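You operate a simulated robot arm through the tools that you are given. There is no shell and no other tool. Be economical: measure what you need, move in short steps, check, and stop when the job is done.

You run a simulated robot arm. Do the job below in one go: nothing can be reset, and whatever is moved stays where it is left.

## Task
Squash the cream wad marked 120 mm and the green wad marked 40 mm in the waste press.
Fine: shut and latch its door first, switch it on, feed both by the hopper, one throw; the other wads stay.

The check looks at the end state, three seconds after you hand in, the way a careful person would. Anything else that was tipped, shoved, dropped, spilled or broken makes it a failure.

## Robot
A 7-joint arm with a two-finger parallel gripper, fixed in place. Base frame: the origin is at the foot of the arm, x ahead of it, y to its left, z up. Readings come in m, rad, newtons and seconds.
With the tool pointing down near the work surface it reaches from about 0.36 to 0.86 m from the base axis. Its first joint turns from -2.897 to 2.897 rad. Payload 3.43 kg.
The tool frame sits at the grasp point between the pads (the TCP): z along the fingers, y along the line on which they close. The tips reach 0.034 m beyond it. Largest opening 0.128 m; finger width 0.024, thickness 0.012; the body of the gripper, 0.048 by 0.13 m, starts 0.096 m behind the TCP.
Orientation is that of the tool frame in the base frame, as [roll, pitch, yaw] about the fixed x, y, z axes, in that order (R = Rz(yaw) Ry(pitch) Rx(roll)). With the fingers straight down and closing along the base's y, the tool's x points along the base's -x, its y along +y and its z along -z.

## Interface
- The arm moves only by the tool servo_tool. Its argument "deltas" is text: rows parted by semicolons, each of 7 numbers parted by spaces: the opening, from 0 (shut) to 1 (fully open), then the shift along the tool's x, y, z in m, then the turn, a rotation vector about the tool's x, y, z in rad. In form: hand x y z rx ry rz; .... A call has 1 to 10 rows; each row is the pose to reach, as a shift and turn from the pose commanded when the call began, along the tool's axes at that moment. Rows are played at 5 a second. More than 0.05 m and 0.15 rad between two rows, or a gripper value outside its range, and nothing of the call is played. Where a pose cannot be reached the arm comes as near as it can. A force on the tool above 90 N (or 10 N above the force at the start of the call, whichever is more), or a blocked arm, ends the call early, and 0.2 s more pass. Each finger travels about 0.153 m/s and halts on what it meets, pressing with about 33 N; the grip force reading is that of the motor and also rises with nothing between the fingers. The clock runs only during rows and for 0.2 s after the last one: add rows that repeat a pose to give the fingers time. It gives the time, the measured TCP pose, the force on the tool (base axes), the opening and the grip force at its end, in the units of the frame above (readings bear some noise), with the torque about the TCP (base axes, N m) and any sound that the robot's microphone picked up.
- Cameras (640 x 400 px; columns grow to the right, rows downward): "scene" is fixed at [0.3997, -0.6491, 1.5275]; the picture's right is [0.98, -0.19, 0.00], its down [-0.13, -0.65, -0.75] and it looks along [0.14, 0.73, -0.66] (base axes); focal length 245 px, centre (320, 200). "wrist" rides on the gripper at [0.076, -0.011, -0.16] in the tool frame; the picture's right is [0.15, 0.99, 0.00], its down [-0.88, 0.13, -0.46] and it looks along [-0.45, 0.07, 0.89] (tool axes); focal length 234 px, centre (320, 200). There is no depth. A picture from a camera that has moved, and an enlarged one, comes with that camera's place and axes in the base frame and with its lens.
- get_image(camera): a new picture of that camera. It takes no simulated time.
- enlarge(camera, box): a new picture of the part [left, top, right, bottom] of that camera's present view, enlarged. It takes no simulated time.
- hand_in(): hands the job in; it is judged then, once.

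Go step by step. Nothing tells you positions but the pictures and the camera data: compare them with the known pose of the tool, close in by small moves and look again before you grip or let go. The budget is 120 turns and 76 pictures, counting those below and the enlarged ones. Unless the task says otherwise, let go and move clear before handing in, and close with one line.

The tools are called after "Call:" as name(argument=value, ...) on one line, values as JSON. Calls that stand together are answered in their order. servo_tool: Moves the arm, as the interface text tells. Its arguments: {"type":"object","properties":{"deltas":{"type":"string"}},"required":["deltas"]} The other tools are called the same way: get_image (camera) takes a picture; enlarge (camera, box) takes an enlarged picture of a part of a camera's view; hand_in () hands the job in.

At the start:

```text
time_s: 0.0
tool_pos: [0.3574, 0.4357, 1.2948]
tool_rot: [3.141, -0.002, -3.141]
contact_force: [0.5, -0.9, -0.4]
torque: [0.04, 0.03, 0.01]
opening: 0.128
grasp_force: 0.1
```

scene: 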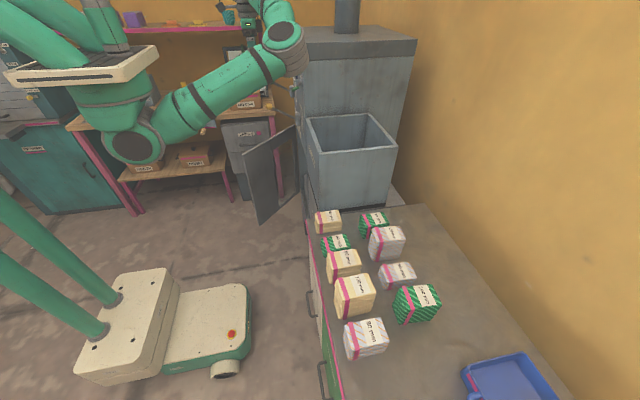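
wrist: 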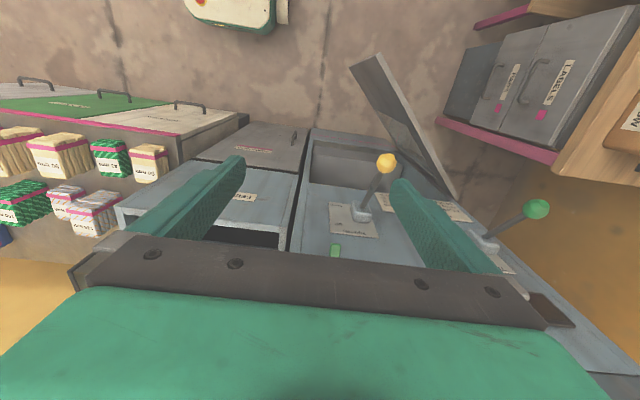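

I see a press with a hopper, an open door, two levers (yellow and green), and wads on a counter. I look closer first.

Call:
enlarge(camera="scene", box=[300, 190, 460, 370])

Call:
enlarge(camera="scene", box=[220, 0, 440, 230])

Call:
enlarge(camera="wrist", box=[230, 40, 560, 290])

Call:
enlarge(camera="wrist", box=[0, 60, 300, 260])

```text
2.22 times, centred on (380, 280) of scene
camera zoom: at [0.3997, -0.6491, 1.5275], right [0.98, -0.19, 0.0], down [-0.13, -0.65, -0.75], along [0.14, 0.73, -0.66], focal length 545 px, centre (187, 22)
```

zoom: 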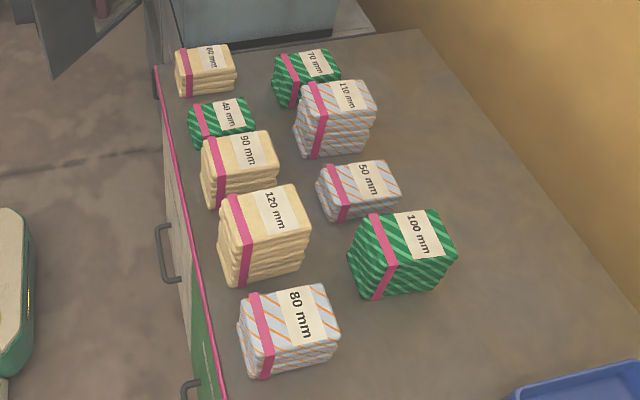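

```text
1.74 times, centred on (330, 115) of scene
camera zoom: at [0.3997, -0.6491, 1.5275], right [0.98, -0.19, 0.0], down [-0.13, -0.65, -0.75], along [0.14, 0.73, -0.66], focal length 426 px, centre (303, 348)
```

zoom: 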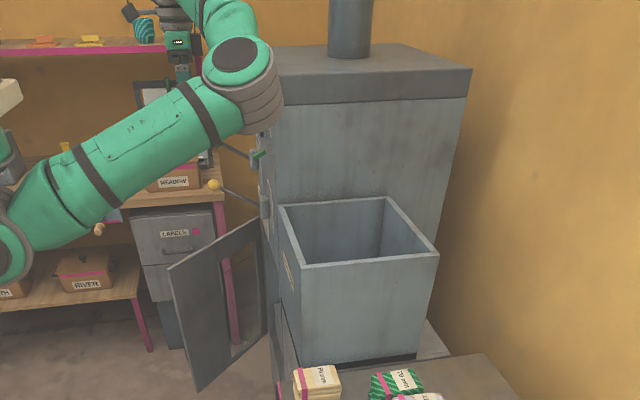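

```text
1.60 times, centred on (395, 165) of wrist
camera zoom: at [0.2825, 0.4251, 1.4546], right [-0.15, 0.99, 0.0], down [0.88, 0.13, 0.46], along [0.45, 0.07, -0.89], focal length 375 px, centre (200, 256)
```

zoom: 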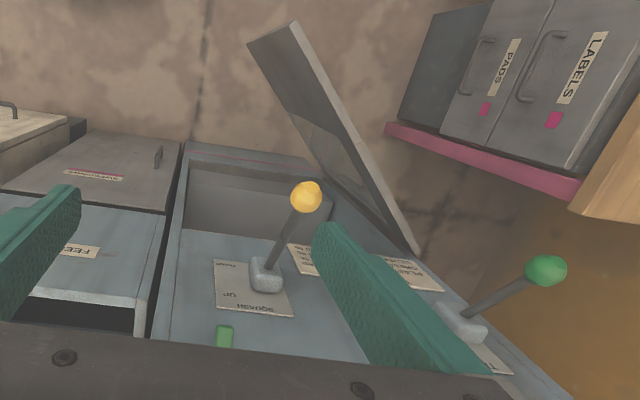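

```text
2.00 times, centred on (150, 160) of wrist
camera zoom: at [0.2825, 0.4251, 1.4546], right [-0.15, 0.99, 0.0], down [0.88, 0.13, 0.46], along [0.45, 0.07, -0.89], focal length 468 px, centre (660, 280)
```

zoom: 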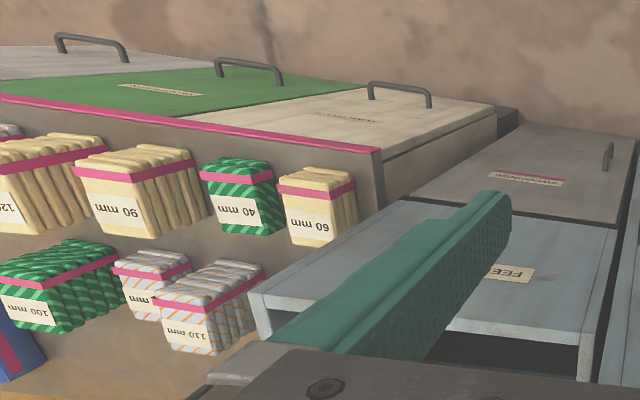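

The press front seems to face the robot, with the yellow lever ball near (0.38, 0.55, 1.10). I tilt the hand forward and back off to read the front.

Call:
servo_tool(deltas="1 0.02 0 0 0 -0.14 0; 1 0.04 0 0 0 -0.28 0; 1 0.06 0 0 0 -0.42 0; 1 0.08 0 0 0 -0.56 0; 1 0.08 0 0 0 -0.7 0")

Call:
get_image(camera="wrist")

Call:
get_image(camera="scene")

```text
time_s: 1.2
tool_pos: [0.2828, 0.4365, 1.2826]
tool_rot: [-3.136, 0.66, -3.14]
contact_force: [0.3, -1.1, 0.1]
torque: [0.01, -0.02, 0.05]
opening: 0.1282
grasp_force: 0.1
```

```text
69 pictures are left
camera wrist: at [0.1247, 0.4266, 1.3618], right [-0.11, 0.99, -0.09], down [0.42, 0.13, 0.9], along [0.9, 0.06, -0.43], focal length 234 px, centre (320, 200)
```

wrist: 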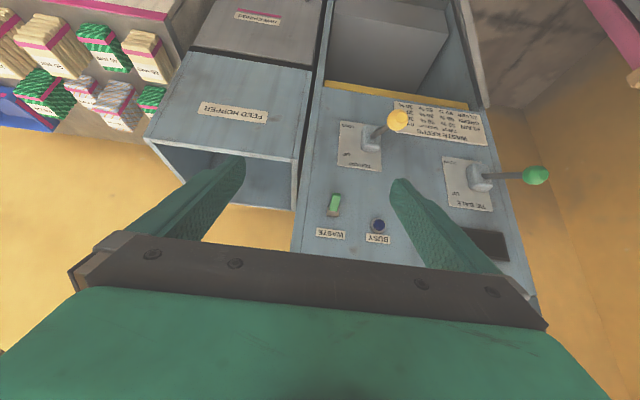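

```text
68 pictures are left
```

scene: 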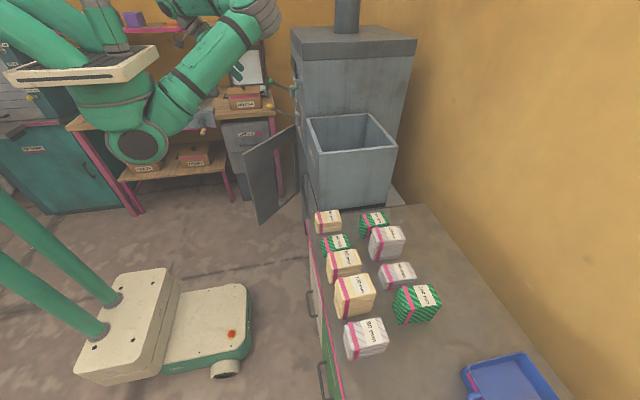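

Good view of the front. I enlarge the labels.

Call:
enlarge(camera="wrist", box=[310, 80, 560, 250])

Call:
enlarge(camera="wrist", box=[385, 95, 495, 150])

Call:
enlarge(camera="scene", box=[220, 50, 340, 240])

```text
2.35 times, centred on (435, 165) of wrist
camera zoom: at [0.1247, 0.4266, 1.3618], right [-0.11, 0.99, -0.09], down [0.42, 0.13, 0.9], along [0.9, 0.06, -0.43], focal length 551 px, centre (49, 282)
```

zoom: 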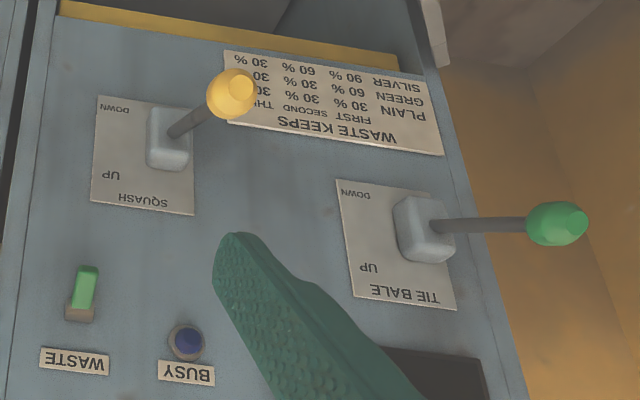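

```text
5.82 times, centred on (440, 122) of wrist
camera zoom: at [0.1247, 0.4266, 1.3618], right [-0.11, 0.99, -0.09], down [0.42, 0.13, 0.9], along [0.9, 0.06, -0.43], focal length 1362 px, centre (-378, 651)
```

zoom: 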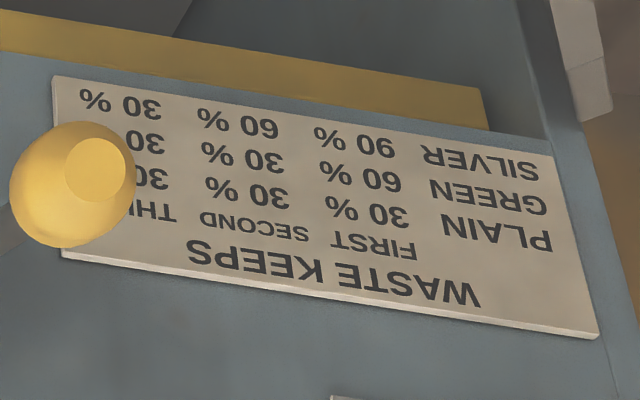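

```text
2.11 times, centred on (280, 145) of scene
camera zoom: at [0.3997, -0.6491, 1.5275], right [0.98, -0.19, 0.0], down [-0.13, -0.65, -0.75], along [0.14, 0.73, -0.66], focal length 516 px, centre (404, 316)
```

zoom: 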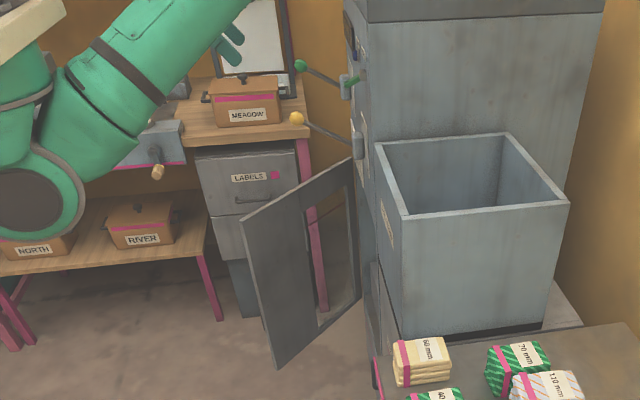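

Lever UP/DOWN placards, a green WASTE switch and a BUSY lamp are on the panel; the door hangs open about 45°, hinged at y≈0.87. I go left to see the door's outer face and its latch.

Call:
servo_tool(deltas="1 0.0155 0.0475 0.004 0.038 0 0.049; 1 0.031 0.095 0.0075 0.076 0 0.098; 1 0.0465 0.1425 0.011 0.115 0 0.148; 1 0.062 0.19 0.015 0.153 0 0.197; 1 0.0775 0.2375 0.019 0.191 0 0.246; 1 0.093 0.285 0.0225 0.23 0 0.296; 1 0.1085 0.3325 0.026 0.268 0 0.345; 1 0.124 0.38 0.03 0.306 0 0.395")

Call:
get_image(camera="wrist")

Call:
get_image(camera="scene")

```text
refused: row 1 steps farther than a row can; nothing moved
```

```text
64 pictures are left
camera wrist: at [0.1247, 0.4266, 1.3618], right [-0.11, 0.99, -0.09], down [0.42, 0.13, 0.9], along [0.9, 0.06, -0.43], focal length 234 px, centre (320, 200)
```

wrist: 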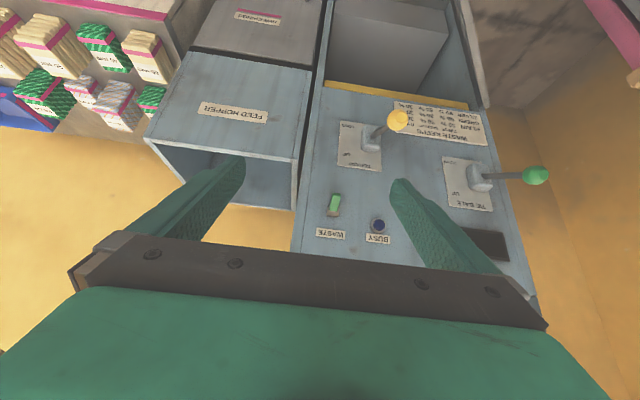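

```text
63 pictures are left
```

scene: 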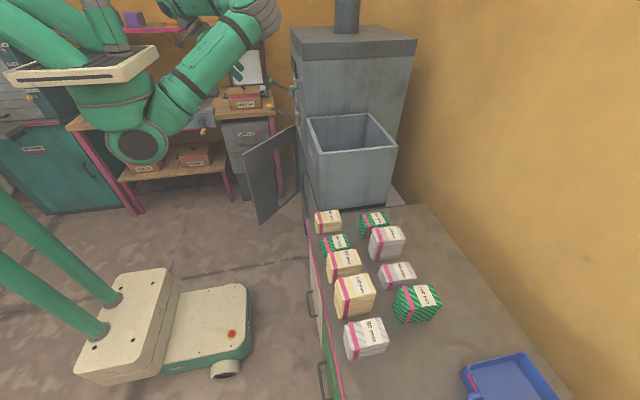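

The step was a hair too long, so I split it into ten rows.

Call:
servo_tool(deltas="1 0.0124 0.038 0.003 0.0306 0 0.0395; 1 0.0248 0.076 0.006 0.0612 0 0.079; 1 0.0372 0.114 0.009 0.0918 0 0.1185; 1 0.0496 0.152 0.012 0.1224 0 0.158; 1 0.062 0.19 0.015 0.153 0 0.1975; 1 0.0744 0.228 0.018 0.1836 0 0.237; 1 0.0868 0.266 0.021 0.2142 0 0.2765; 1 0.0992 0.304 0.024 0.2448 0 0.316; 1 0.1116 0.342 0.027 0.2754 0 0.3555; 1 0.124 0.38 0.03 0.306 0 0.395")

```text
time_s: 3.4
tool_pos: [0.1978, 0.7328, 1.177]
tool_rot: [3.116, 0.694, 2.626]
contact_force: [-1.3, -0.8, 0.0]
torque: [0.01, -0.04, 0.03]
opening: 0.1279
grasp_force: 0.0
out of reach, approached as far as the arm can: row 9, 10
```

Call:
get_image(camera="wrist")

```text
62 pictures are left
camera wrist: at [0.0507, 0.8002, 1.2513], right [0.38, 0.92, -0.07], down [0.39, -0.09, 0.92], along [0.84, -0.37, -0.39], focal length 234 px, centre (320, 200)
```

wrist: 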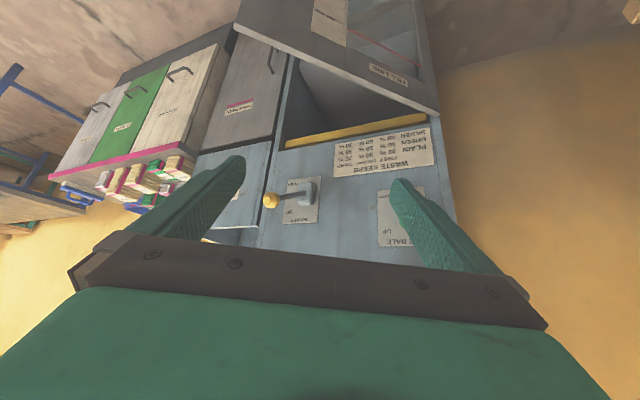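

I tilt the hand down a bit to see the door face.

Call:
servo_tool(deltas="1 0 0 -0.02 0 0.14 0; 1 0 0 -0.04 0 0.28 0; 1 0 0 -0.05 0 0.42 0")

Call:
get_image(camera="wrist")

Call:
enlarge(camera="wrist", box=[220, 0, 460, 180])

```text
time_s: 4.2
tool_pos: [0.165, 0.7507, 1.2174]
tool_rot: [3.123, 0.276, 2.64]
contact_force: [-0.8, 1.0, -0.2]
torque: [-0.05, -0.1, 0.01]
opening: 0.1281
grasp_force: 0.0
```

```text
61 pictures are left
camera wrist: at [0.0575, 0.7936, 1.349], right [0.35, 0.94, -0.02], down [0.69, -0.24, 0.68], along [0.63, -0.25, -0.73], focal length 234 px, centre (320, 200)
```

wrist: 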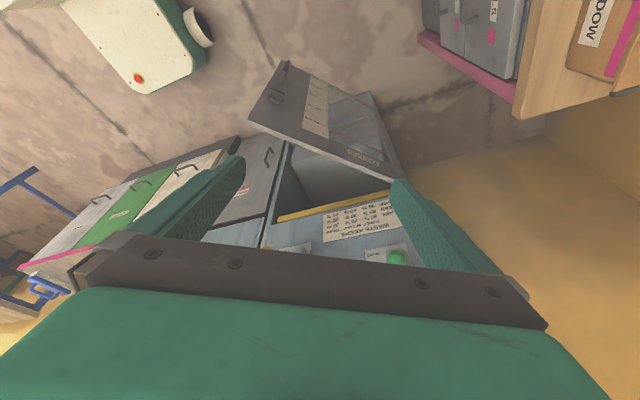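

```text
2.22 times, centred on (340, 90) of wrist
camera zoom: at [0.0575, 0.7936, 1.349], right [0.35, 0.94, -0.02], down [0.69, -0.24, 0.68], along [0.63, -0.25, -0.73], focal length 520 px, centre (276, 444)
```

zoom: 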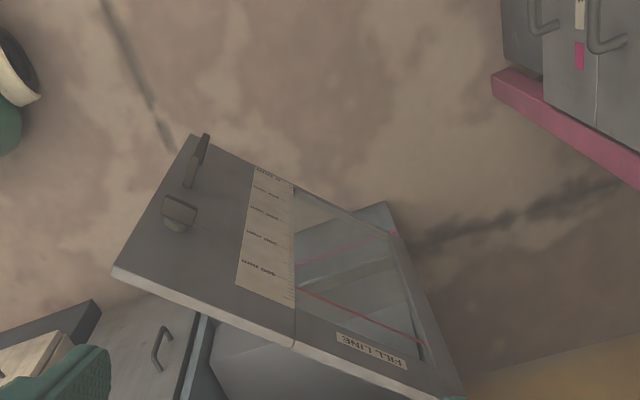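

Call:
enlarge(camera="wrist", box=[250, 50, 350, 130])

```text
5.00 times, centred on (300, 90) of wrist
camera zoom: at [0.0575, 0.7936, 1.349], right [0.35, 0.94, -0.02], down [0.69, -0.24, 0.68], along [0.63, -0.25, -0.73], focal length 1171 px, centre (420, 750)
```

zoom: 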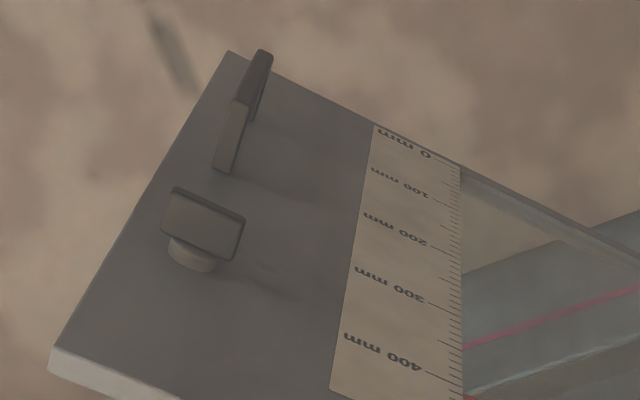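

The door carries a pull bar and a turn-knob latch near its free edge, knob roughly at z≈0.65. I shut the fingers and come down outside the door to push it closed.

Call:
servo_tool(deltas="0 0.0113 -0.0064 0.0449 0 0 0; 0 0.0226 -0.0128 0.0898 0 0 0; 0 0.0338 -0.0191 0.1346 0 0 0; 0 0.0451 -0.0255 0.1795 0 0 0; 0 0.0564 -0.0319 0.2244 0 0 0; 0 0.0677 -0.0383 0.2693 0 0 0; 0 0.079 -0.0446 0.3141 0 0 0; 0 0.0902 -0.051 0.359 0 0 0")

Call:
get_image(camera="scene")

Call:
get_image(camera="wrist")

```text
time_s: 6.0
tool_pos: [0.1563, 0.704, 0.8467]
tool_rot: [3.121, 0.273, 2.637]
contact_force: [0.9, -0.1, -0.1]
torque: [-0.03, 0.01, 0.03]
opening: 0.0001
grasp_force: 33.2
```

```text
58 pictures are left
```

scene: 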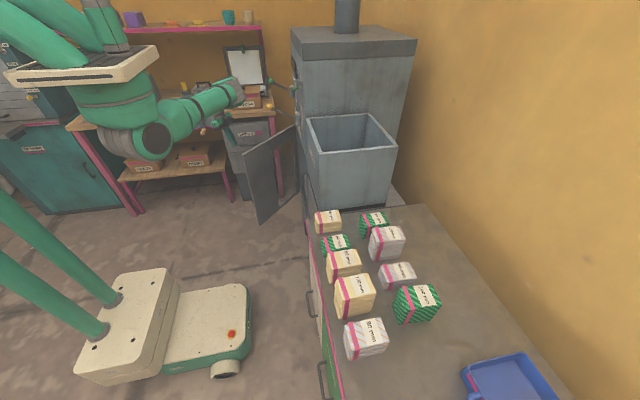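

```text
57 pictures are left
camera wrist: at [0.0468, 0.7483, 0.9786], right [0.35, 0.94, -0.02], down [0.69, -0.24, 0.68], along [0.63, -0.25, -0.73], focal length 234 px, centre (320, 200)
```

wrist: 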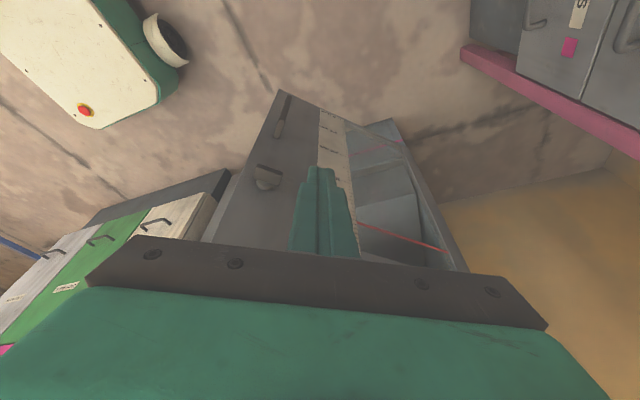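

The knob sits at about (0.226, 0.586, 0.68). I tilt the hand toward horizontal before pushing.

Call:
servo_tool(deltas="0 0.002 0 0.008 0 -0.13 0; 0 0.004 0 0.016 0 -0.26 0; 0 0.006 0 0.024 0 -0.39 0; 0 0.009 0 0.032 0 -0.52 0; 0 0.011 0 0.04 0 -0.65 0; 0 0.0136 0 0.048 0 -0.77 0")

```text
time_s: 7.4
tool_pos: [0.1784, 0.6516, 0.8179]
tool_rot: [3.103, 1.047, 2.609]
contact_force: [-0.4, -0.3, -0.1]
torque: [-0.01, -0.02, 0.05]
opening: 0.0
grasp_force: 32.9
out of reach, approached as far as the arm can: row 4, 5, 6
```

I sweep the door closed along its arc with the fingertips.

Call:
servo_tool(deltas="0 -0.0148 -0.0087 0.0336 0 0 0; 0 -0.0296 -0.0174 0.0672 0 0 0; 0 -0.0469 -0.0225 0.0973 -0.038 0 -0.022; 0 -0.0643 -0.0275 0.1274 -0.075 0 -0.043; 0 -0.0816 -0.0326 0.1575 -0.113 0 -0.065")

Call:
get_image(camera="scene")

Call:
get_image(camera="wrist")

```text
time_s: 8.6
tool_pos: [0.3159, 0.5406, 0.8074]
tool_rot: [3.103, 1.047, 2.739]
contact_force: [-1.0, 0.4, -0.5]
torque: [-0.04, 0.0, -0.02]
opening: 0.0
grasp_force: 33.1
```

```text
56 pictures are left
```

scene: 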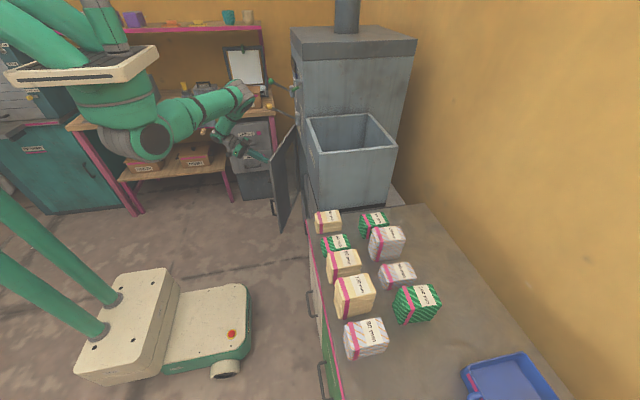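

```text
55 pictures are left
camera wrist: at [0.1475, 0.5927, 0.822], right [0.29, 0.95, -0.11], down [0.08, 0.09, 0.99], along [0.95, -0.29, -0.05], focal length 234 px, centre (320, 200)
```

wrist: 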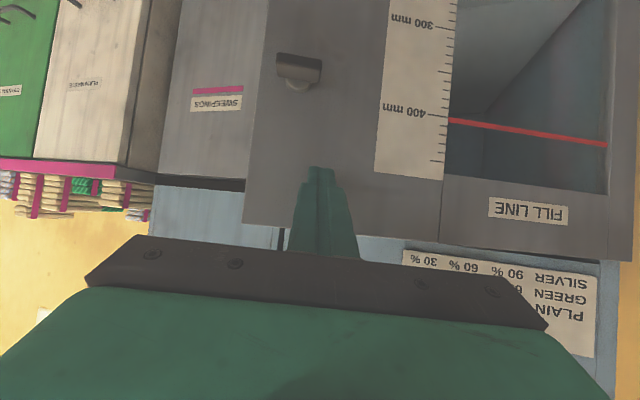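

Call:
servo_tool(deltas="0 -0.0159 -0.0034 0.0289 -0.058 0 -0.033; 0 -0.0318 -0.0068 0.0577 -0.115 0 -0.067; 0 -0.0477 -0.0102 0.0866 -0.173 0 -0.1; 0 -0.0622 -0.0044 0.1117 -0.231 0 -0.133; 0 -0.0767 0.0015 0.1369 -0.288 0 -0.167; 0 -0.0912 0.0073 0.162 -0.346 0 -0.2")

Call:
get_image(camera="scene")

Call:
get_image(camera="wrist")

```text
time_s: 10.0
tool_pos: [0.4891, 0.4799, 0.8061]
tool_rot: [3.107, 1.051, -3.135]
contact_force: [-20.8, -1.8, 6.8]
torque: [-0.21, -0.09, -0.1]
opening: 0.0001
grasp_force: 33.3
```

```text
54 pictures are left
```

scene: 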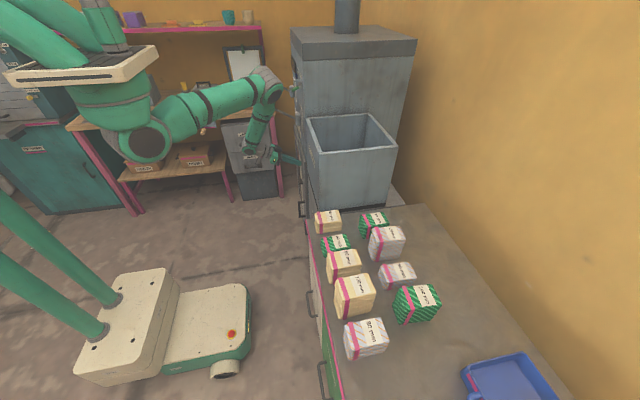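

```text
53 pictures are left
camera wrist: at [0.3127, 0.4629, 0.818], right [-0.11, 0.99, -0.11], down [0.04, 0.11, 0.99], along [0.99, 0.1, -0.05], focal length 234 px, centre (320, 200)
```

wrist: 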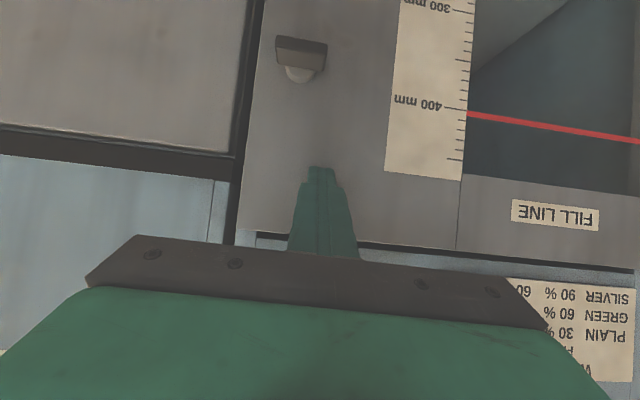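

The door is near shut and resists; I press a little more to be sure it is home.

Call:
servo_tool(deltas="0 -0.004 0 0.007 0 0 0; 0 -0.008 0 0.0135 0 0 0; 0 -0.008 0 0.0135 0 0 0")

Call:
enlarge(camera="wrist", box=[230, 0, 450, 140])

Call:
enlarge(camera="scene", box=[240, 70, 340, 240])

```text
time_s: 10.5
tool_pos: [0.4889, 0.481, 0.8028]
tool_rot: [3.108, 1.033, -3.129]
contact_force: [-40.5, 0.0, 13.0]
torque: [0.23, -0.2, 0.01]
opening: 0.0005
grasp_force: 33.1
stopped in row 2: the force on the tool passed its limit at 106 N (the readings are from after the stop); the commanded pose is now the measured one
```

```text
2.86 times, centred on (340, 70) of wrist
camera zoom: at [0.3134, 0.463, 0.8179], right [-0.12, 0.99, -0.11], down [0.06, 0.12, 0.99], along [0.99, 0.11, -0.07], focal length 669 px, centre (263, 571)
```

zoom: 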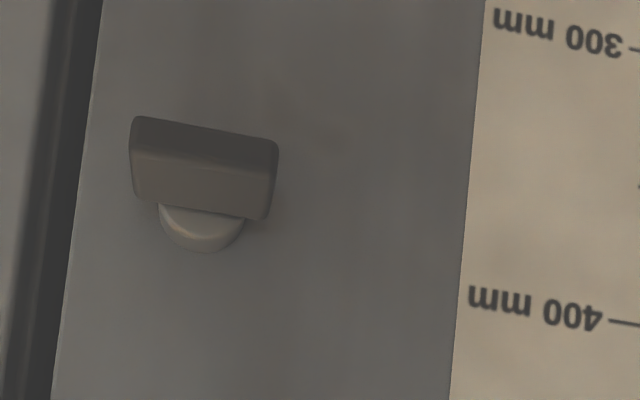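

```text
2.35 times, centred on (290, 155) of scene
camera zoom: at [0.3997, -0.6491, 1.5275], right [0.98, -0.19, 0.0], down [-0.13, -0.65, -0.75], along [0.14, 0.73, -0.66], focal length 577 px, centre (391, 306)
```

zoom: 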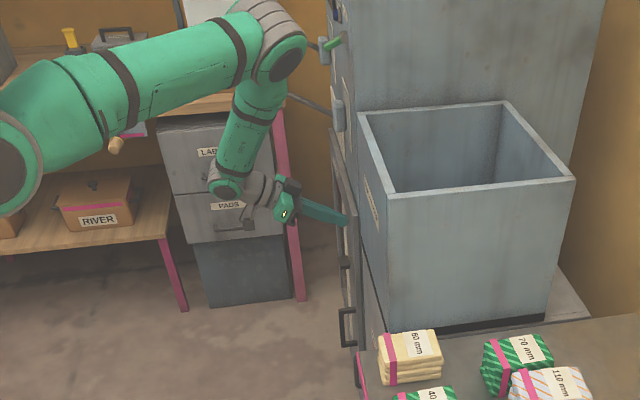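

The door is firmly home at x≈0.518; the turn-knob's plate lies horizontal at about (0.49, 0.455, 0.69). I back off and level the hand to grip it.

Call:
servo_tool(deltas="0 0.0256 -0.005 -0.043 0 0 0; 0 0.06 -0.01 -0.063 0 -0.1 0; 0 0.085 -0.018 -0.055 0 -0.22 0; 0 0.108 -0.024 -0.047 0 -0.35 0; 0 0.1285 -0.026 -0.04 0 -0.48 0; 0 0.1285 -0.026 -0.04 0 -0.5 0")

Call:
get_image(camera="wrist")

```text
refused: row 1 steps farther than a row can; nothing moved
```

```text
50 pictures are left
camera wrist: at [0.3134, 0.463, 0.8179], right [-0.12, 0.99, -0.11], down [0.06, 0.12, 0.99], along [0.99, 0.11, -0.07], focal length 234 px, centre (320, 200)
```

wrist: 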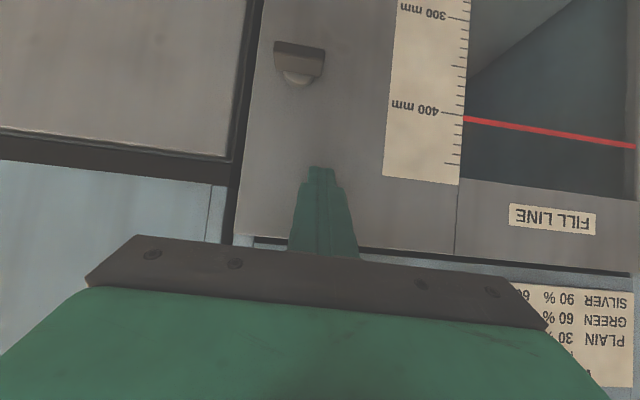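

Call:
servo_tool(deltas="0 0.02 -0.004 -0.034 0 0 0; 0 0.045 -0.01 -0.06 0 -0.1 0; 0 0.075 -0.016 -0.058 0 -0.2 0; 0 0.1 -0.022 -0.05 0 -0.3 0; 0 0.12 -0.026 -0.044 0 -0.42 0; 0 0.1285 -0.026 -0.04 0 -0.5 0; 0 0.1285 -0.026 -0.04 0 -0.5 0")

```text
time_s: 12.1
tool_pos: [0.3977, 0.4586, 0.7078]
tool_rot: [2.687, 1.535, 2.725]
contact_force: [0.1, 1.0, 0.4]
torque: [-0.01, 0.02, -0.02]
opening: 0.0
grasp_force: 33.8
out of reach, approached as far as the arm can: row 6, 7
```

The hand is level. I roll it a quarter turn so the fingers close vertically, opening them partway.

Call:
servo_tool(deltas="0.5 0 0 0 0 0 -0.149; 0.5 0 0 0 0 0 -0.298; 0.5 0 0 0 0 0 -0.447; 0.5 0 0 0 0 0 -0.596; 0.5 0 0 0 0 0 -0.745; 0.5 0 0 0 0 0 -0.894; 0.5 0 0 0 0 0 -1.043; 0.5 0 0 0 0 0 -1.192; 0.5 0 0 0 0 0 -1.341; 0.5 0 0 0 0 0 -1.49")

Call:
get_image(camera="wrist")

```text
time_s: 14.3
tool_pos: [0.3972, 0.4582, 0.7095]
tool_rot: [-1.604, 0.094, -1.536]
contact_force: [0.0, -0.3, -0.6]
torque: [0.01, 0.0, 0.02]
opening: 0.0642
grasp_force: 0.1
```

```text
49 pictures are left
camera wrist: at [0.2414, 0.3753, 0.7178], right [-0.03, -0.05, -1.0], down [-0.49, 0.87, -0.03], along [0.87, 0.49, -0.05], focal length 234 px, centre (320, 200)
```

wrist: 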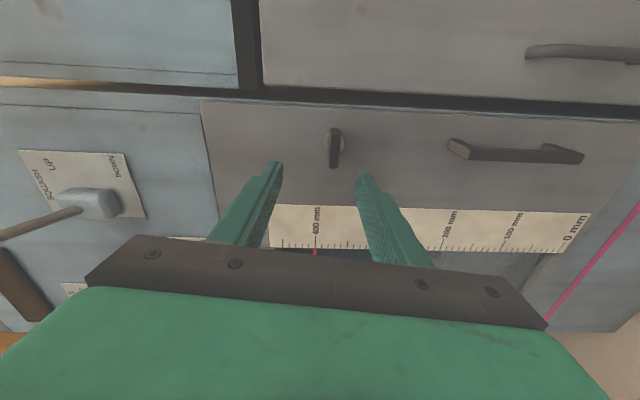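

Knob measured at about (0.49, 0.451, 0.693). I align and advance so the pads straddle its plate.

Call:
servo_tool(deltas="0.5 0.011 0.013 0 0 0 -0.09; 0.5 0.011 0.013 0.035 0 0 -0.09; 0.5 0.011 0.013 0.07 0 0 -0.09; 0.5 0.011 0.013 0.07 0 0 -0.09")

Call:
get_image(camera="wrist")

```text
time_s: 15.3
tool_pos: [0.4685, 0.4502, 0.6938]
tool_rot: [-1.6, 0.007, -1.532]
contact_force: [0.6, -0.8, 0.3]
torque: [0.01, 0.0, -0.01]
opening: 0.0639
grasp_force: 0.0
```

```text
48 pictures are left
camera wrist: at [0.3112, 0.3692, 0.7077], right [-0.03, -0.14, -0.99], down [-0.49, 0.86, -0.11], along [0.87, 0.48, -0.09], focal length 234 px, centre (320, 200)
```

wrist: 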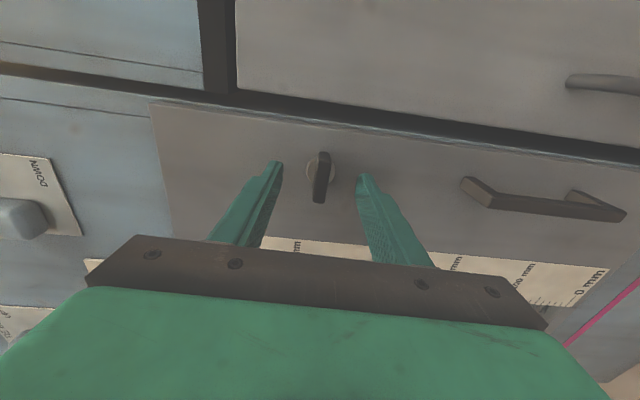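

The pads straddle the plate; I close on it.

Call:
servo_tool(deltas="0.05 0 0 0 0 0 0; 0.05 0 0 0 0 0 0; 0.05 0 0 0 0 0 0")

Call:
enlarge(camera="wrist", box=[220, 120, 420, 250])

```text
time_s: 16.1
tool_pos: [0.4664, 0.4495, 0.6907]
tool_rot: [-1.608, 0.006, -1.533]
contact_force: [1.6, 5.4, -21.2]
torque: [-0.02, 0.21, 0.04]
opening: 0.0119
grasp_force: 44.8
```

```text
3.08 times, centred on (320, 185) of wrist
camera zoom: at [0.3106, 0.369, 0.7069], right [-0.03, -0.14, -0.99], down [-0.49, 0.86, -0.11], along [0.87, 0.49, -0.1], focal length 720 px, centre (320, 246)
```

zoom: 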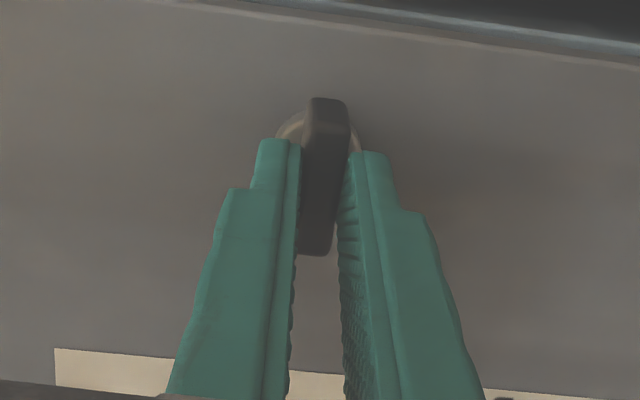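

Gripped (12 mm plate). I try turning it clockwise a bit.

Call:
servo_tool(deltas="0.05 0 0.005 0 0 0 0.07; 0.05 0 0.005 0 0 0 0.14; 0.05 0 0.005 0 0 0 0.21; 0.05 0 0.005 0 0 0 0.28")

```text
time_s: 17.1
tool_pos: [0.4669, 0.4508, 0.6906]
tool_rot: [-1.598, 0.289, -1.543]
contact_force: [-8.5, -7.3, 30.9]
torque: [0.04, -1.55, 0.65]
opening: 0.0119
grasp_force: 45.1
```

It turns freely. I continue to a quarter turn.

Call:
servo_tool(deltas="0.05 0 -0.003 0 0 0 0.14; 0.05 0 -0.003 0 0 0 0.28; 0.05 0 -0.003 0 0 0 0.42; 0.05 0 -0.003 0 0 0 0.56; 0.05 0 -0.003 0 0 0 0.7")

Call:
enlarge(camera="wrist", box=[220, 100, 420, 250])

```text
time_s: 18.3
tool_pos: [0.4672, 0.451, 0.6886]
tool_rot: [-1.637, 0.988, -1.584]
contact_force: [1.7, 36.8, -24.2]
torque: [-0.08, -0.4, 1.42]
opening: 0.0122
grasp_force: 44.8
```

```text
2.67 times, centred on (320, 175) of wrist
camera zoom: at [0.3072, 0.3936, 0.6376], right [-0.06, 0.74, -0.67], down [-0.46, 0.57, 0.68], along [0.89, 0.34, 0.31], focal length 624 px, centre (320, 267)
```

zoom: 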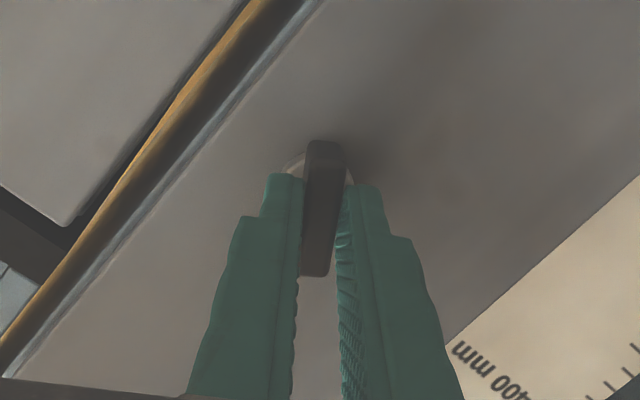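

The knob follows the grip, now about 57° round. I finish the quarter turn.

Call:
servo_tool(deltas="0.05 0 0.004 0 0 0 0.14; 0.05 0 0.004 0 0 0 0.28; 0.05 0 0.004 0 0 0 0.42; 0.05 0 0.004 0 0 0 0.57")

Call:
get_image(camera="wrist")

```text
time_s: 19.3
tool_pos: [0.4679, 0.4524, 0.6877]
tool_rot: [-2.771, 1.537, -2.732]
contact_force: [-4.5, 12.5, -9.0]
torque: [-0.05, -1.02, -0.02]
opening: 0.0121
grasp_force: 45.1
```

```text
45 pictures are left
camera wrist: at [0.3059, 0.4345, 0.6177], right [-0.04, 0.99, -0.16], down [-0.43, 0.12, 0.89], along [0.9, 0.11, 0.42], focal length 234 px, centre (320, 200)
```

wrist: 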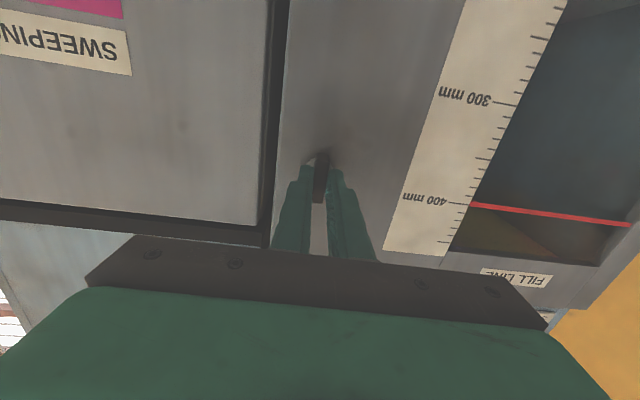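

It is vertical now; a small extra turn checks for the stop.

Call:
servo_tool(deltas="0.05 0 0 0 0 0 0.08; 0.05 0 0 0 0 0 0.16")

```text
time_s: 19.9
tool_pos: [0.4687, 0.4522, 0.6883]
tool_rot: [1.785, 1.42, 1.822]
contact_force: [-9.7, 17.0, -5.2]
torque: [-1.26, -0.71, 0.24]
opening: 0.0155
grasp_force: 45.2
```

The knob hit its stop at 90°. I undo the overtwist and tug gently to confirm the latch holds.

Call:
servo_tool(deltas="0.05 0 0 0 0 0 -0.14; 0.05 0 0 -0.006 0 0 -0.14; 0.05 0 0 -0.012 0 0 -0.14")

```text
time_s: 20.7
tool_pos: [0.4578, 0.4524, 0.6915]
tool_rot: [2.885, 1.544, 2.921]
contact_force: [37.2, 17.7, 0.8]
torque: [-1.09, 0.08, 0.44]
opening: 0.0116
grasp_force: 45.6
```

It resists with 37 N. I open, back away and look at the door edge.

Call:
servo_tool(deltas="0.4 0 0 0 0 0 0; 0.4 0 0 0 0 0 0; 0.4 0 0 -0.03 0 0 0; 0.4 0 0 -0.06 0 0 0")

Call:
get_image(camera="wrist")

```text
time_s: 21.7
tool_pos: [0.3959, 0.4484, 0.6917]
tool_rot: [2.964, 1.539, 3.0]
contact_force: [-0.2, 0.0, 0.0]
torque: [0.02, -0.02, 0.03]
opening: 0.051
grasp_force: 0.1
```

```text
44 pictures are left
camera wrist: at [0.2333, 0.4325, 0.6209], right [-0.04, 0.99, -0.14], down [-0.43, 0.11, 0.9], along [0.9, 0.1, 0.42], focal length 234 px, centre (320, 200)
```

wrist: 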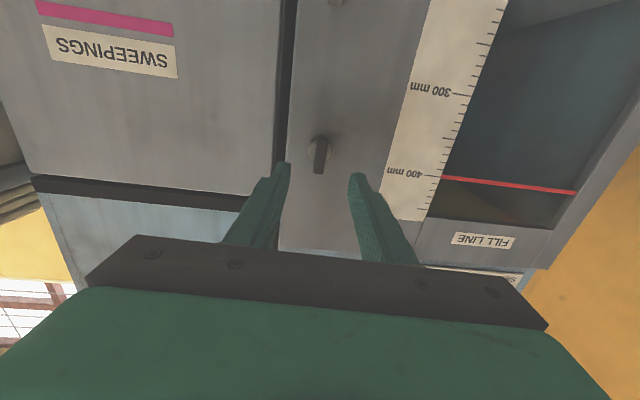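

The knob is vertical and the door flush. Next the WASTE switch at about (0.50, 0.48, 1.17); I look at it closely.

Call:
enlarge(camera="scene", box=[260, 70, 320, 110])

```text
10.00 times, centred on (290, 90) of scene
camera zoom: at [0.3997, -0.6491, 1.5275], right [0.98, -0.19, 0.0], down [-0.13, -0.65, -0.75], along [0.14, 0.73, -0.66], focal length 2451 px, centre (620, 1300)
```

zoom: 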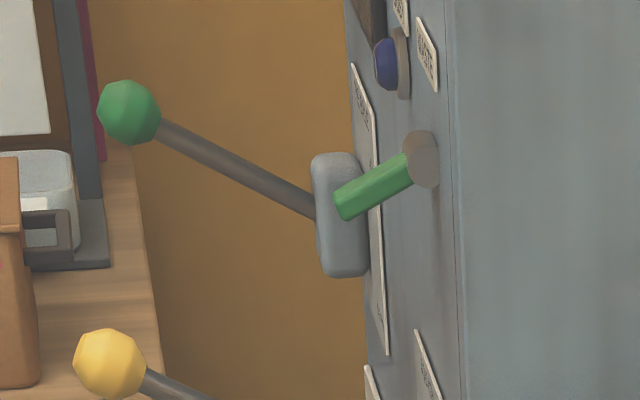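

The toggle points down from (0.525, 0.48, 1.192) to a tip at (0.495, 0.48, 1.174). I close the fingers, roll the hand upright and rise to below the toggle, clear of the yellow ball.

Call:
servo_tool(deltas="0 -0.043 -0.001 -0.003 0 0 -0.149; 0 -0.086 -0.002 -0.006 0 0 -0.298; 0 -0.129 -0.003 -0.009 0 0 -0.447; 0 -0.172 -0.004 -0.012 0 0 -0.596; 0 -0.215 -0.005 -0.014 0 0 -0.745; 0 -0.258 -0.006 -0.014 0 0 -0.894; 0 -0.301 -0.007 -0.014 0 0 -1.043; 0 -0.344 -0.008 -0.014 0 0 -1.192; 0 -0.387 -0.008 -0.014 0 0 -1.341; 0 -0.43 -0.008 -0.014 0 0 -1.49")

Call:
get_image(camera="wrist")

Call:
get_image(camera="scene")

```text
time_s: 23.9
tool_pos: [0.3905, 0.4355, 1.0976]
tool_rot: [-1.624, 0.05, -1.534]
contact_force: [0.3, 0.3, 0.9]
torque: [-0.02, 0.06, -0.04]
opening: 0.0
grasp_force: 33.2
out of reach, approached as far as the arm can: row 1, 2, 3, 4, 5, 6, 7, 8
```

```text
42 pictures are left
camera wrist: at [0.2355, 0.3538, 1.1136], right [-0.05, -0.1, -0.99], down [-0.5, 0.87, -0.06], along [0.87, 0.49, -0.09], focal length 234 px, centre (320, 200)
```

wrist: 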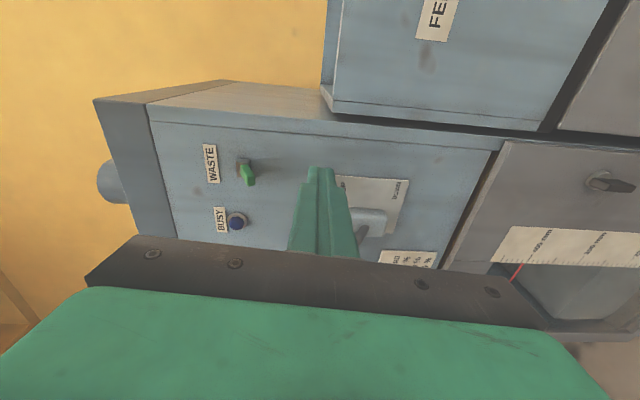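

```text
41 pictures are left
```

scene: 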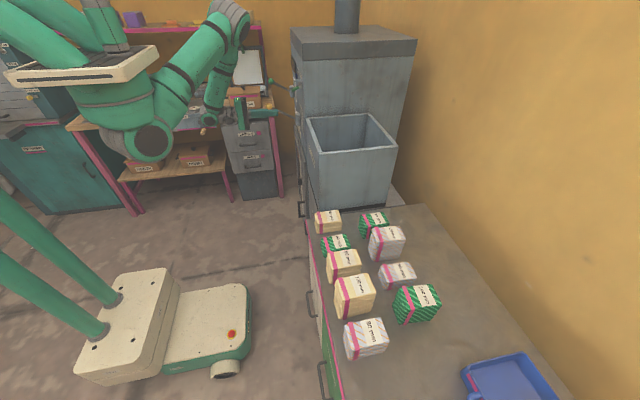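

The toggle is clearly visible. I move the closed fingertips to just beneath it.

Call:
servo_tool(deltas="0 -0.02 -0.021 0 0 0 0; 0 -0.0394 -0.0424 0 0 0 0; 0 -0.0394 -0.0424 0.04 0 0 0; 0 -0.0394 -0.0424 0.0798 0 0 0; 0 -0.0394 -0.0424 0.0798 0 0 0")

Call:
get_image(camera="wrist")

Call:
enlarge(camera="scene", box=[250, 65, 330, 125])

```text
time_s: 25.3
tool_pos: [0.4692, 0.4751, 1.1314]
tool_rot: [-1.644, 0.055, -1.538]
contact_force: [0.4, 1.0, 0.0]
torque: [0.0, 0.02, 0.01]
opening: 0.0003
grasp_force: 33.0
out of reach, approached as far as the arm can: row 1, 2
stopped in row 5: the arm was blocked; the commanded pose is now the measured one
```

```text
40 pictures are left
camera wrist: at [0.314, 0.3942, 1.1495], right [-0.07, -0.09, -0.99], down [-0.49, 0.87, -0.05], along [0.87, 0.49, -0.11], focal length 234 px, centre (320, 200)
```

wrist: 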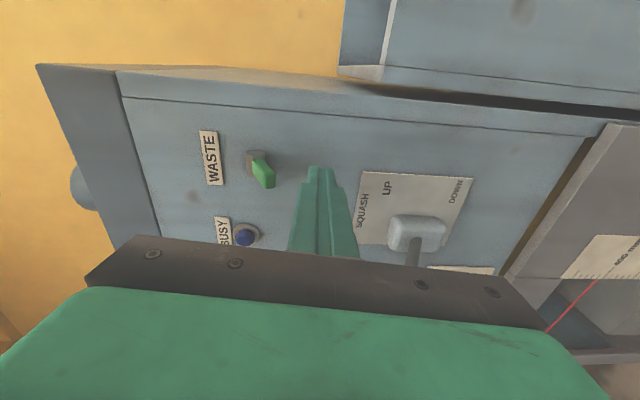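

```text
6.67 times, centred on (290, 95) of scene
camera zoom: at [0.3997, -0.6491, 1.5275], right [0.98, -0.19, 0.0], down [-0.13, -0.65, -0.75], along [0.14, 0.73, -0.66], focal length 1634 px, centre (520, 900)
```

zoom: 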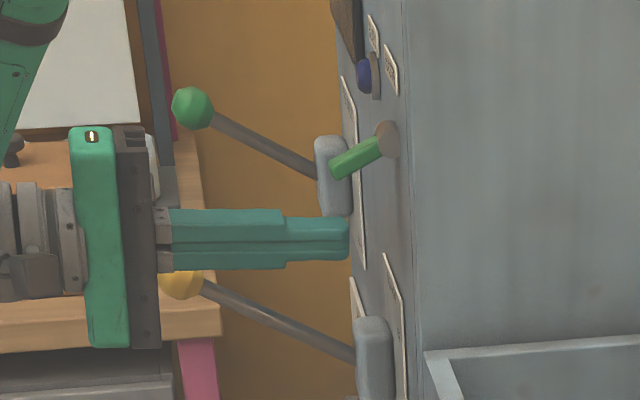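

Fingertips are just below the toggle. I push upward.

Call:
servo_tool(deltas="0 0 -0.02 0.002 0 0 0; 0 0 -0.04 0.003 0 0 0; 0 0 -0.06 0.004 0 0 0; 0 0 -0.072 0.004 0 0 0")

Call:
enlarge(camera="scene", box=[250, 65, 330, 125])

```text
time_s: 26.5
tool_pos: [0.4745, 0.4723, 1.1784]
tool_rot: [-1.679, 0.037, -1.535]
contact_force: [-0.8, -0.5, -0.5]
torque: [0.02, 0.05, -0.03]
opening: 0.0001
grasp_force: 32.8
heard: click
stopped in row 4: the arm was blocked; the commanded pose is now the measured one
```

```text
6.67 times, centred on (290, 95) of scene
camera zoom: at [0.3997, -0.6491, 1.5275], right [0.98, -0.19, 0.0], down [-0.13, -0.65, -0.75], along [0.14, 0.73, -0.66], focal length 1634 px, centre (520, 900)
```

zoom: 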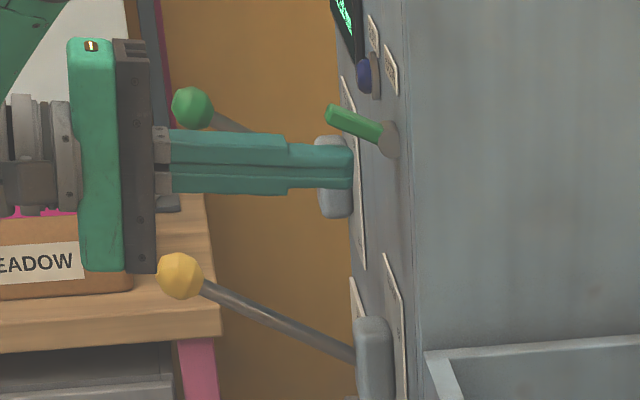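

A click, the toggle is up and the display lit: it's on. I back off and turn the hand downward to look over the wads.

Call:
servo_tool(deltas="0 0 0 -0.045 0 0 0; 0 0.01 0 -0.09 0 0 0; 0 0.04 -0.01 -0.11 0 0 0; 0.3 0.07 -0.03 -0.11 -0.14 0 0; 0.5 0.1 -0.05 -0.11 -0.28 0 0; 0.7 0.13 -0.07 -0.11 -0.42 0 0; 0.9 0.16 -0.09 -0.11 -0.56 0 0; 1 0.19 -0.11 -0.11 -0.7 0 0; 1 0.22 -0.13 -0.11 -0.84 0 0; 1 0.25 -0.15 -0.11 -0.98 0 0")

```text
time_s: 28.7
tool_pos: [0.3909, 0.2119, 1.3364]
tool_rot: [-2.65, 0.038, -1.532]
contact_force: [-0.5, 1.2, 0.2]
torque: [-0.04, -0.01, -0.03]
opening: 0.1282
grasp_force: 0.0
out of reach, approached as far as the arm can: row 2, 3, 4, 5
```

Call:
servo_tool(deltas="1 0.046 -0.008 0.004 -0.049 0 0; 1 0.092 -0.016 0.008 -0.098 0 0; 1 0.138 -0.024 0.012 -0.147 0 0; 1 0.184 -0.032 0.016 -0.196 0 0; 1 0.23 -0.04 0.02 -0.245 0 0; 1 0.276 -0.048 0.024 -0.294 0 0; 1 0.322 -0.056 0.028 -0.343 0 0; 1 0.368 -0.064 0.032 -0.392 0 0; 1 0.414 -0.072 0.036 -0.441 0 0; 1 0.46 -0.08 0.04 -0.49 0 0")

```text
time_s: 30.9
tool_pos: [0.3377, 0.0301, 1.2531]
tool_rot: [-3.134, 0.04, -1.543]
contact_force: [-0.3, -0.1, 0.7]
torque: [0.06, -0.03, 0.0]
opening: 0.1281
grasp_force: 0.0
out of reach, approached as far as the arm can: row 3, 4, 5, 6, 7, 8, 9, 10
```

Call:
servo_tool(deltas="1 0 -0.02 0 0 0 0; 1 0 -0.05 0 0 0 0")

```text
time_s: 31.5
tool_pos: [0.3548, 0.0506, 1.2556]
tool_rot: [-3.139, 0.041, -1.537]
contact_force: [1.0, 0.8, -1.4]
torque: [0.0, 0.1, 0.02]
opening: 0.1279
grasp_force: 0.0
out of reach, approached as far as the arm can: row 1, 2
```

Call:
get_image(camera="scene")

```text
37 pictures are left
```

scene: 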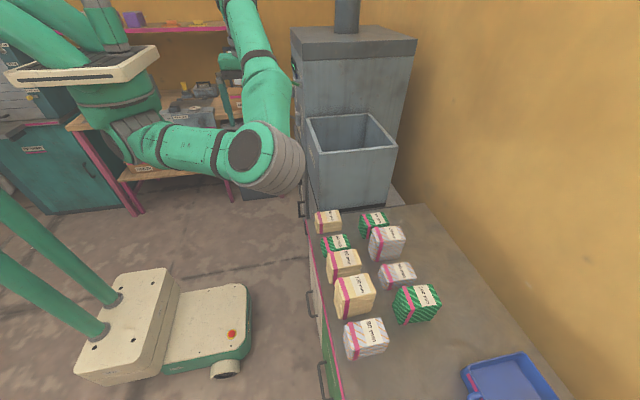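

The arm's elbow swung into an awkward pose. I roll the hand back to its original heading to free it.

Call:
servo_tool(deltas="1 0 0 0 0 0 0.149; 1 0 0 0 0 0 0.298; 1 0 0 0 0 0 0.447; 1 0 0 0 0 0 0.596; 1 0 0 0 0 0 0.745; 1 0 0 0 0 0 0.894; 1 0 0 0 0 0 1.043; 1 0 0 0 0 0 1.192; 1 0 0 0 0 0 1.341; 1 0 0 0 0 0 1.49")

Call:
get_image(camera="scene")

```text
time_s: 33.7
tool_pos: [0.3481, 0.0511, 1.2632]
tool_rot: [3.101, 0.005, -3.027]
contact_force: [0.0, -0.2, 0.5]
torque: [-0.01, 0.02, 0.01]
opening: 0.1282
grasp_force: 0.1
```

```text
36 pictures are left
```

scene: 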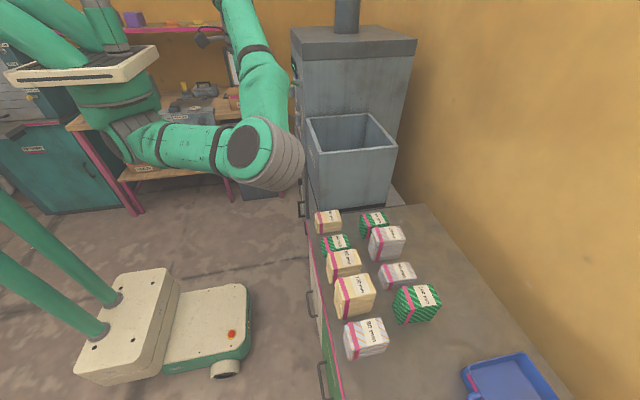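

Call:
servo_tool(deltas="1 -0.03 -0.02 0 0 0 0; 1 -0.06 -0.04 0 0 0 0; 1 -0.09 -0.06 0 0 0 0; 1 -0.12 -0.08 0 0 0 0; 1 -0.15 -0.1 0 0 0 0; 1 -0.16 -0.14 0 0 0 0; 1 -0.16 -0.18 0 0 0 0; 1 -0.16 -0.22 0 0 0 0; 1 -0.16 -0.26 0 0 0 0; 1 -0.16 -0.3 0 0 0 0")

Call:
get_image(camera="scene")

```text
time_s: 35.9
tool_pos: [0.5434, -0.2288, 1.2518]
tool_rot: [3.103, 0.006, -3.026]
contact_force: [-0.3, -0.4, 0.3]
torque: [-0.06, 0.08, -0.02]
opening: 0.1282
grasp_force: 0.1
```

```text
35 pictures are left
```

scene: 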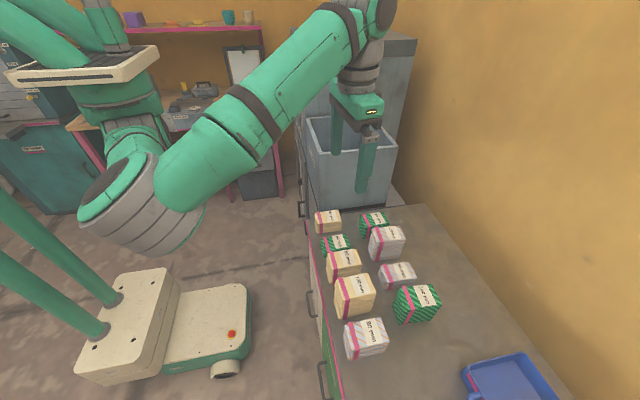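

Free now: TCP at (0.543, -0.229, 1.252). I look at the wads from above.

Call:
get_image(camera="wrist")

```text
34 pictures are left
camera wrist: at [0.4688, -0.2539, 1.4094], right [-0.26, 0.96, 0.04], down [0.86, 0.21, 0.47], along [0.44, 0.15, -0.88], focal length 234 px, centre (320, 200)
```

wrist: 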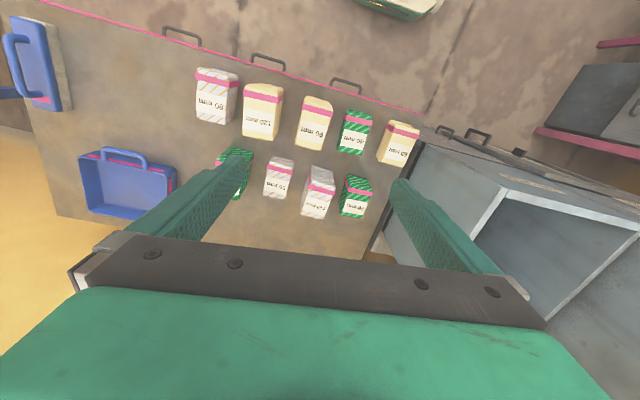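

Call:
enlarge(camera="wrist", box=[185, 55, 425, 215])

```text
2.50 times, centred on (305, 135) of wrist
camera zoom: at [0.4688, -0.2539, 1.4094], right [-0.26, 0.96, 0.04], down [0.86, 0.21, 0.47], along [0.44, 0.15, -0.88], focal length 585 px, centre (358, 362)
```

zoom: 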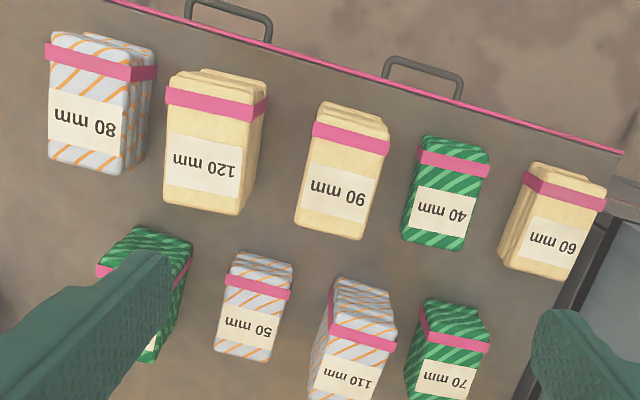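

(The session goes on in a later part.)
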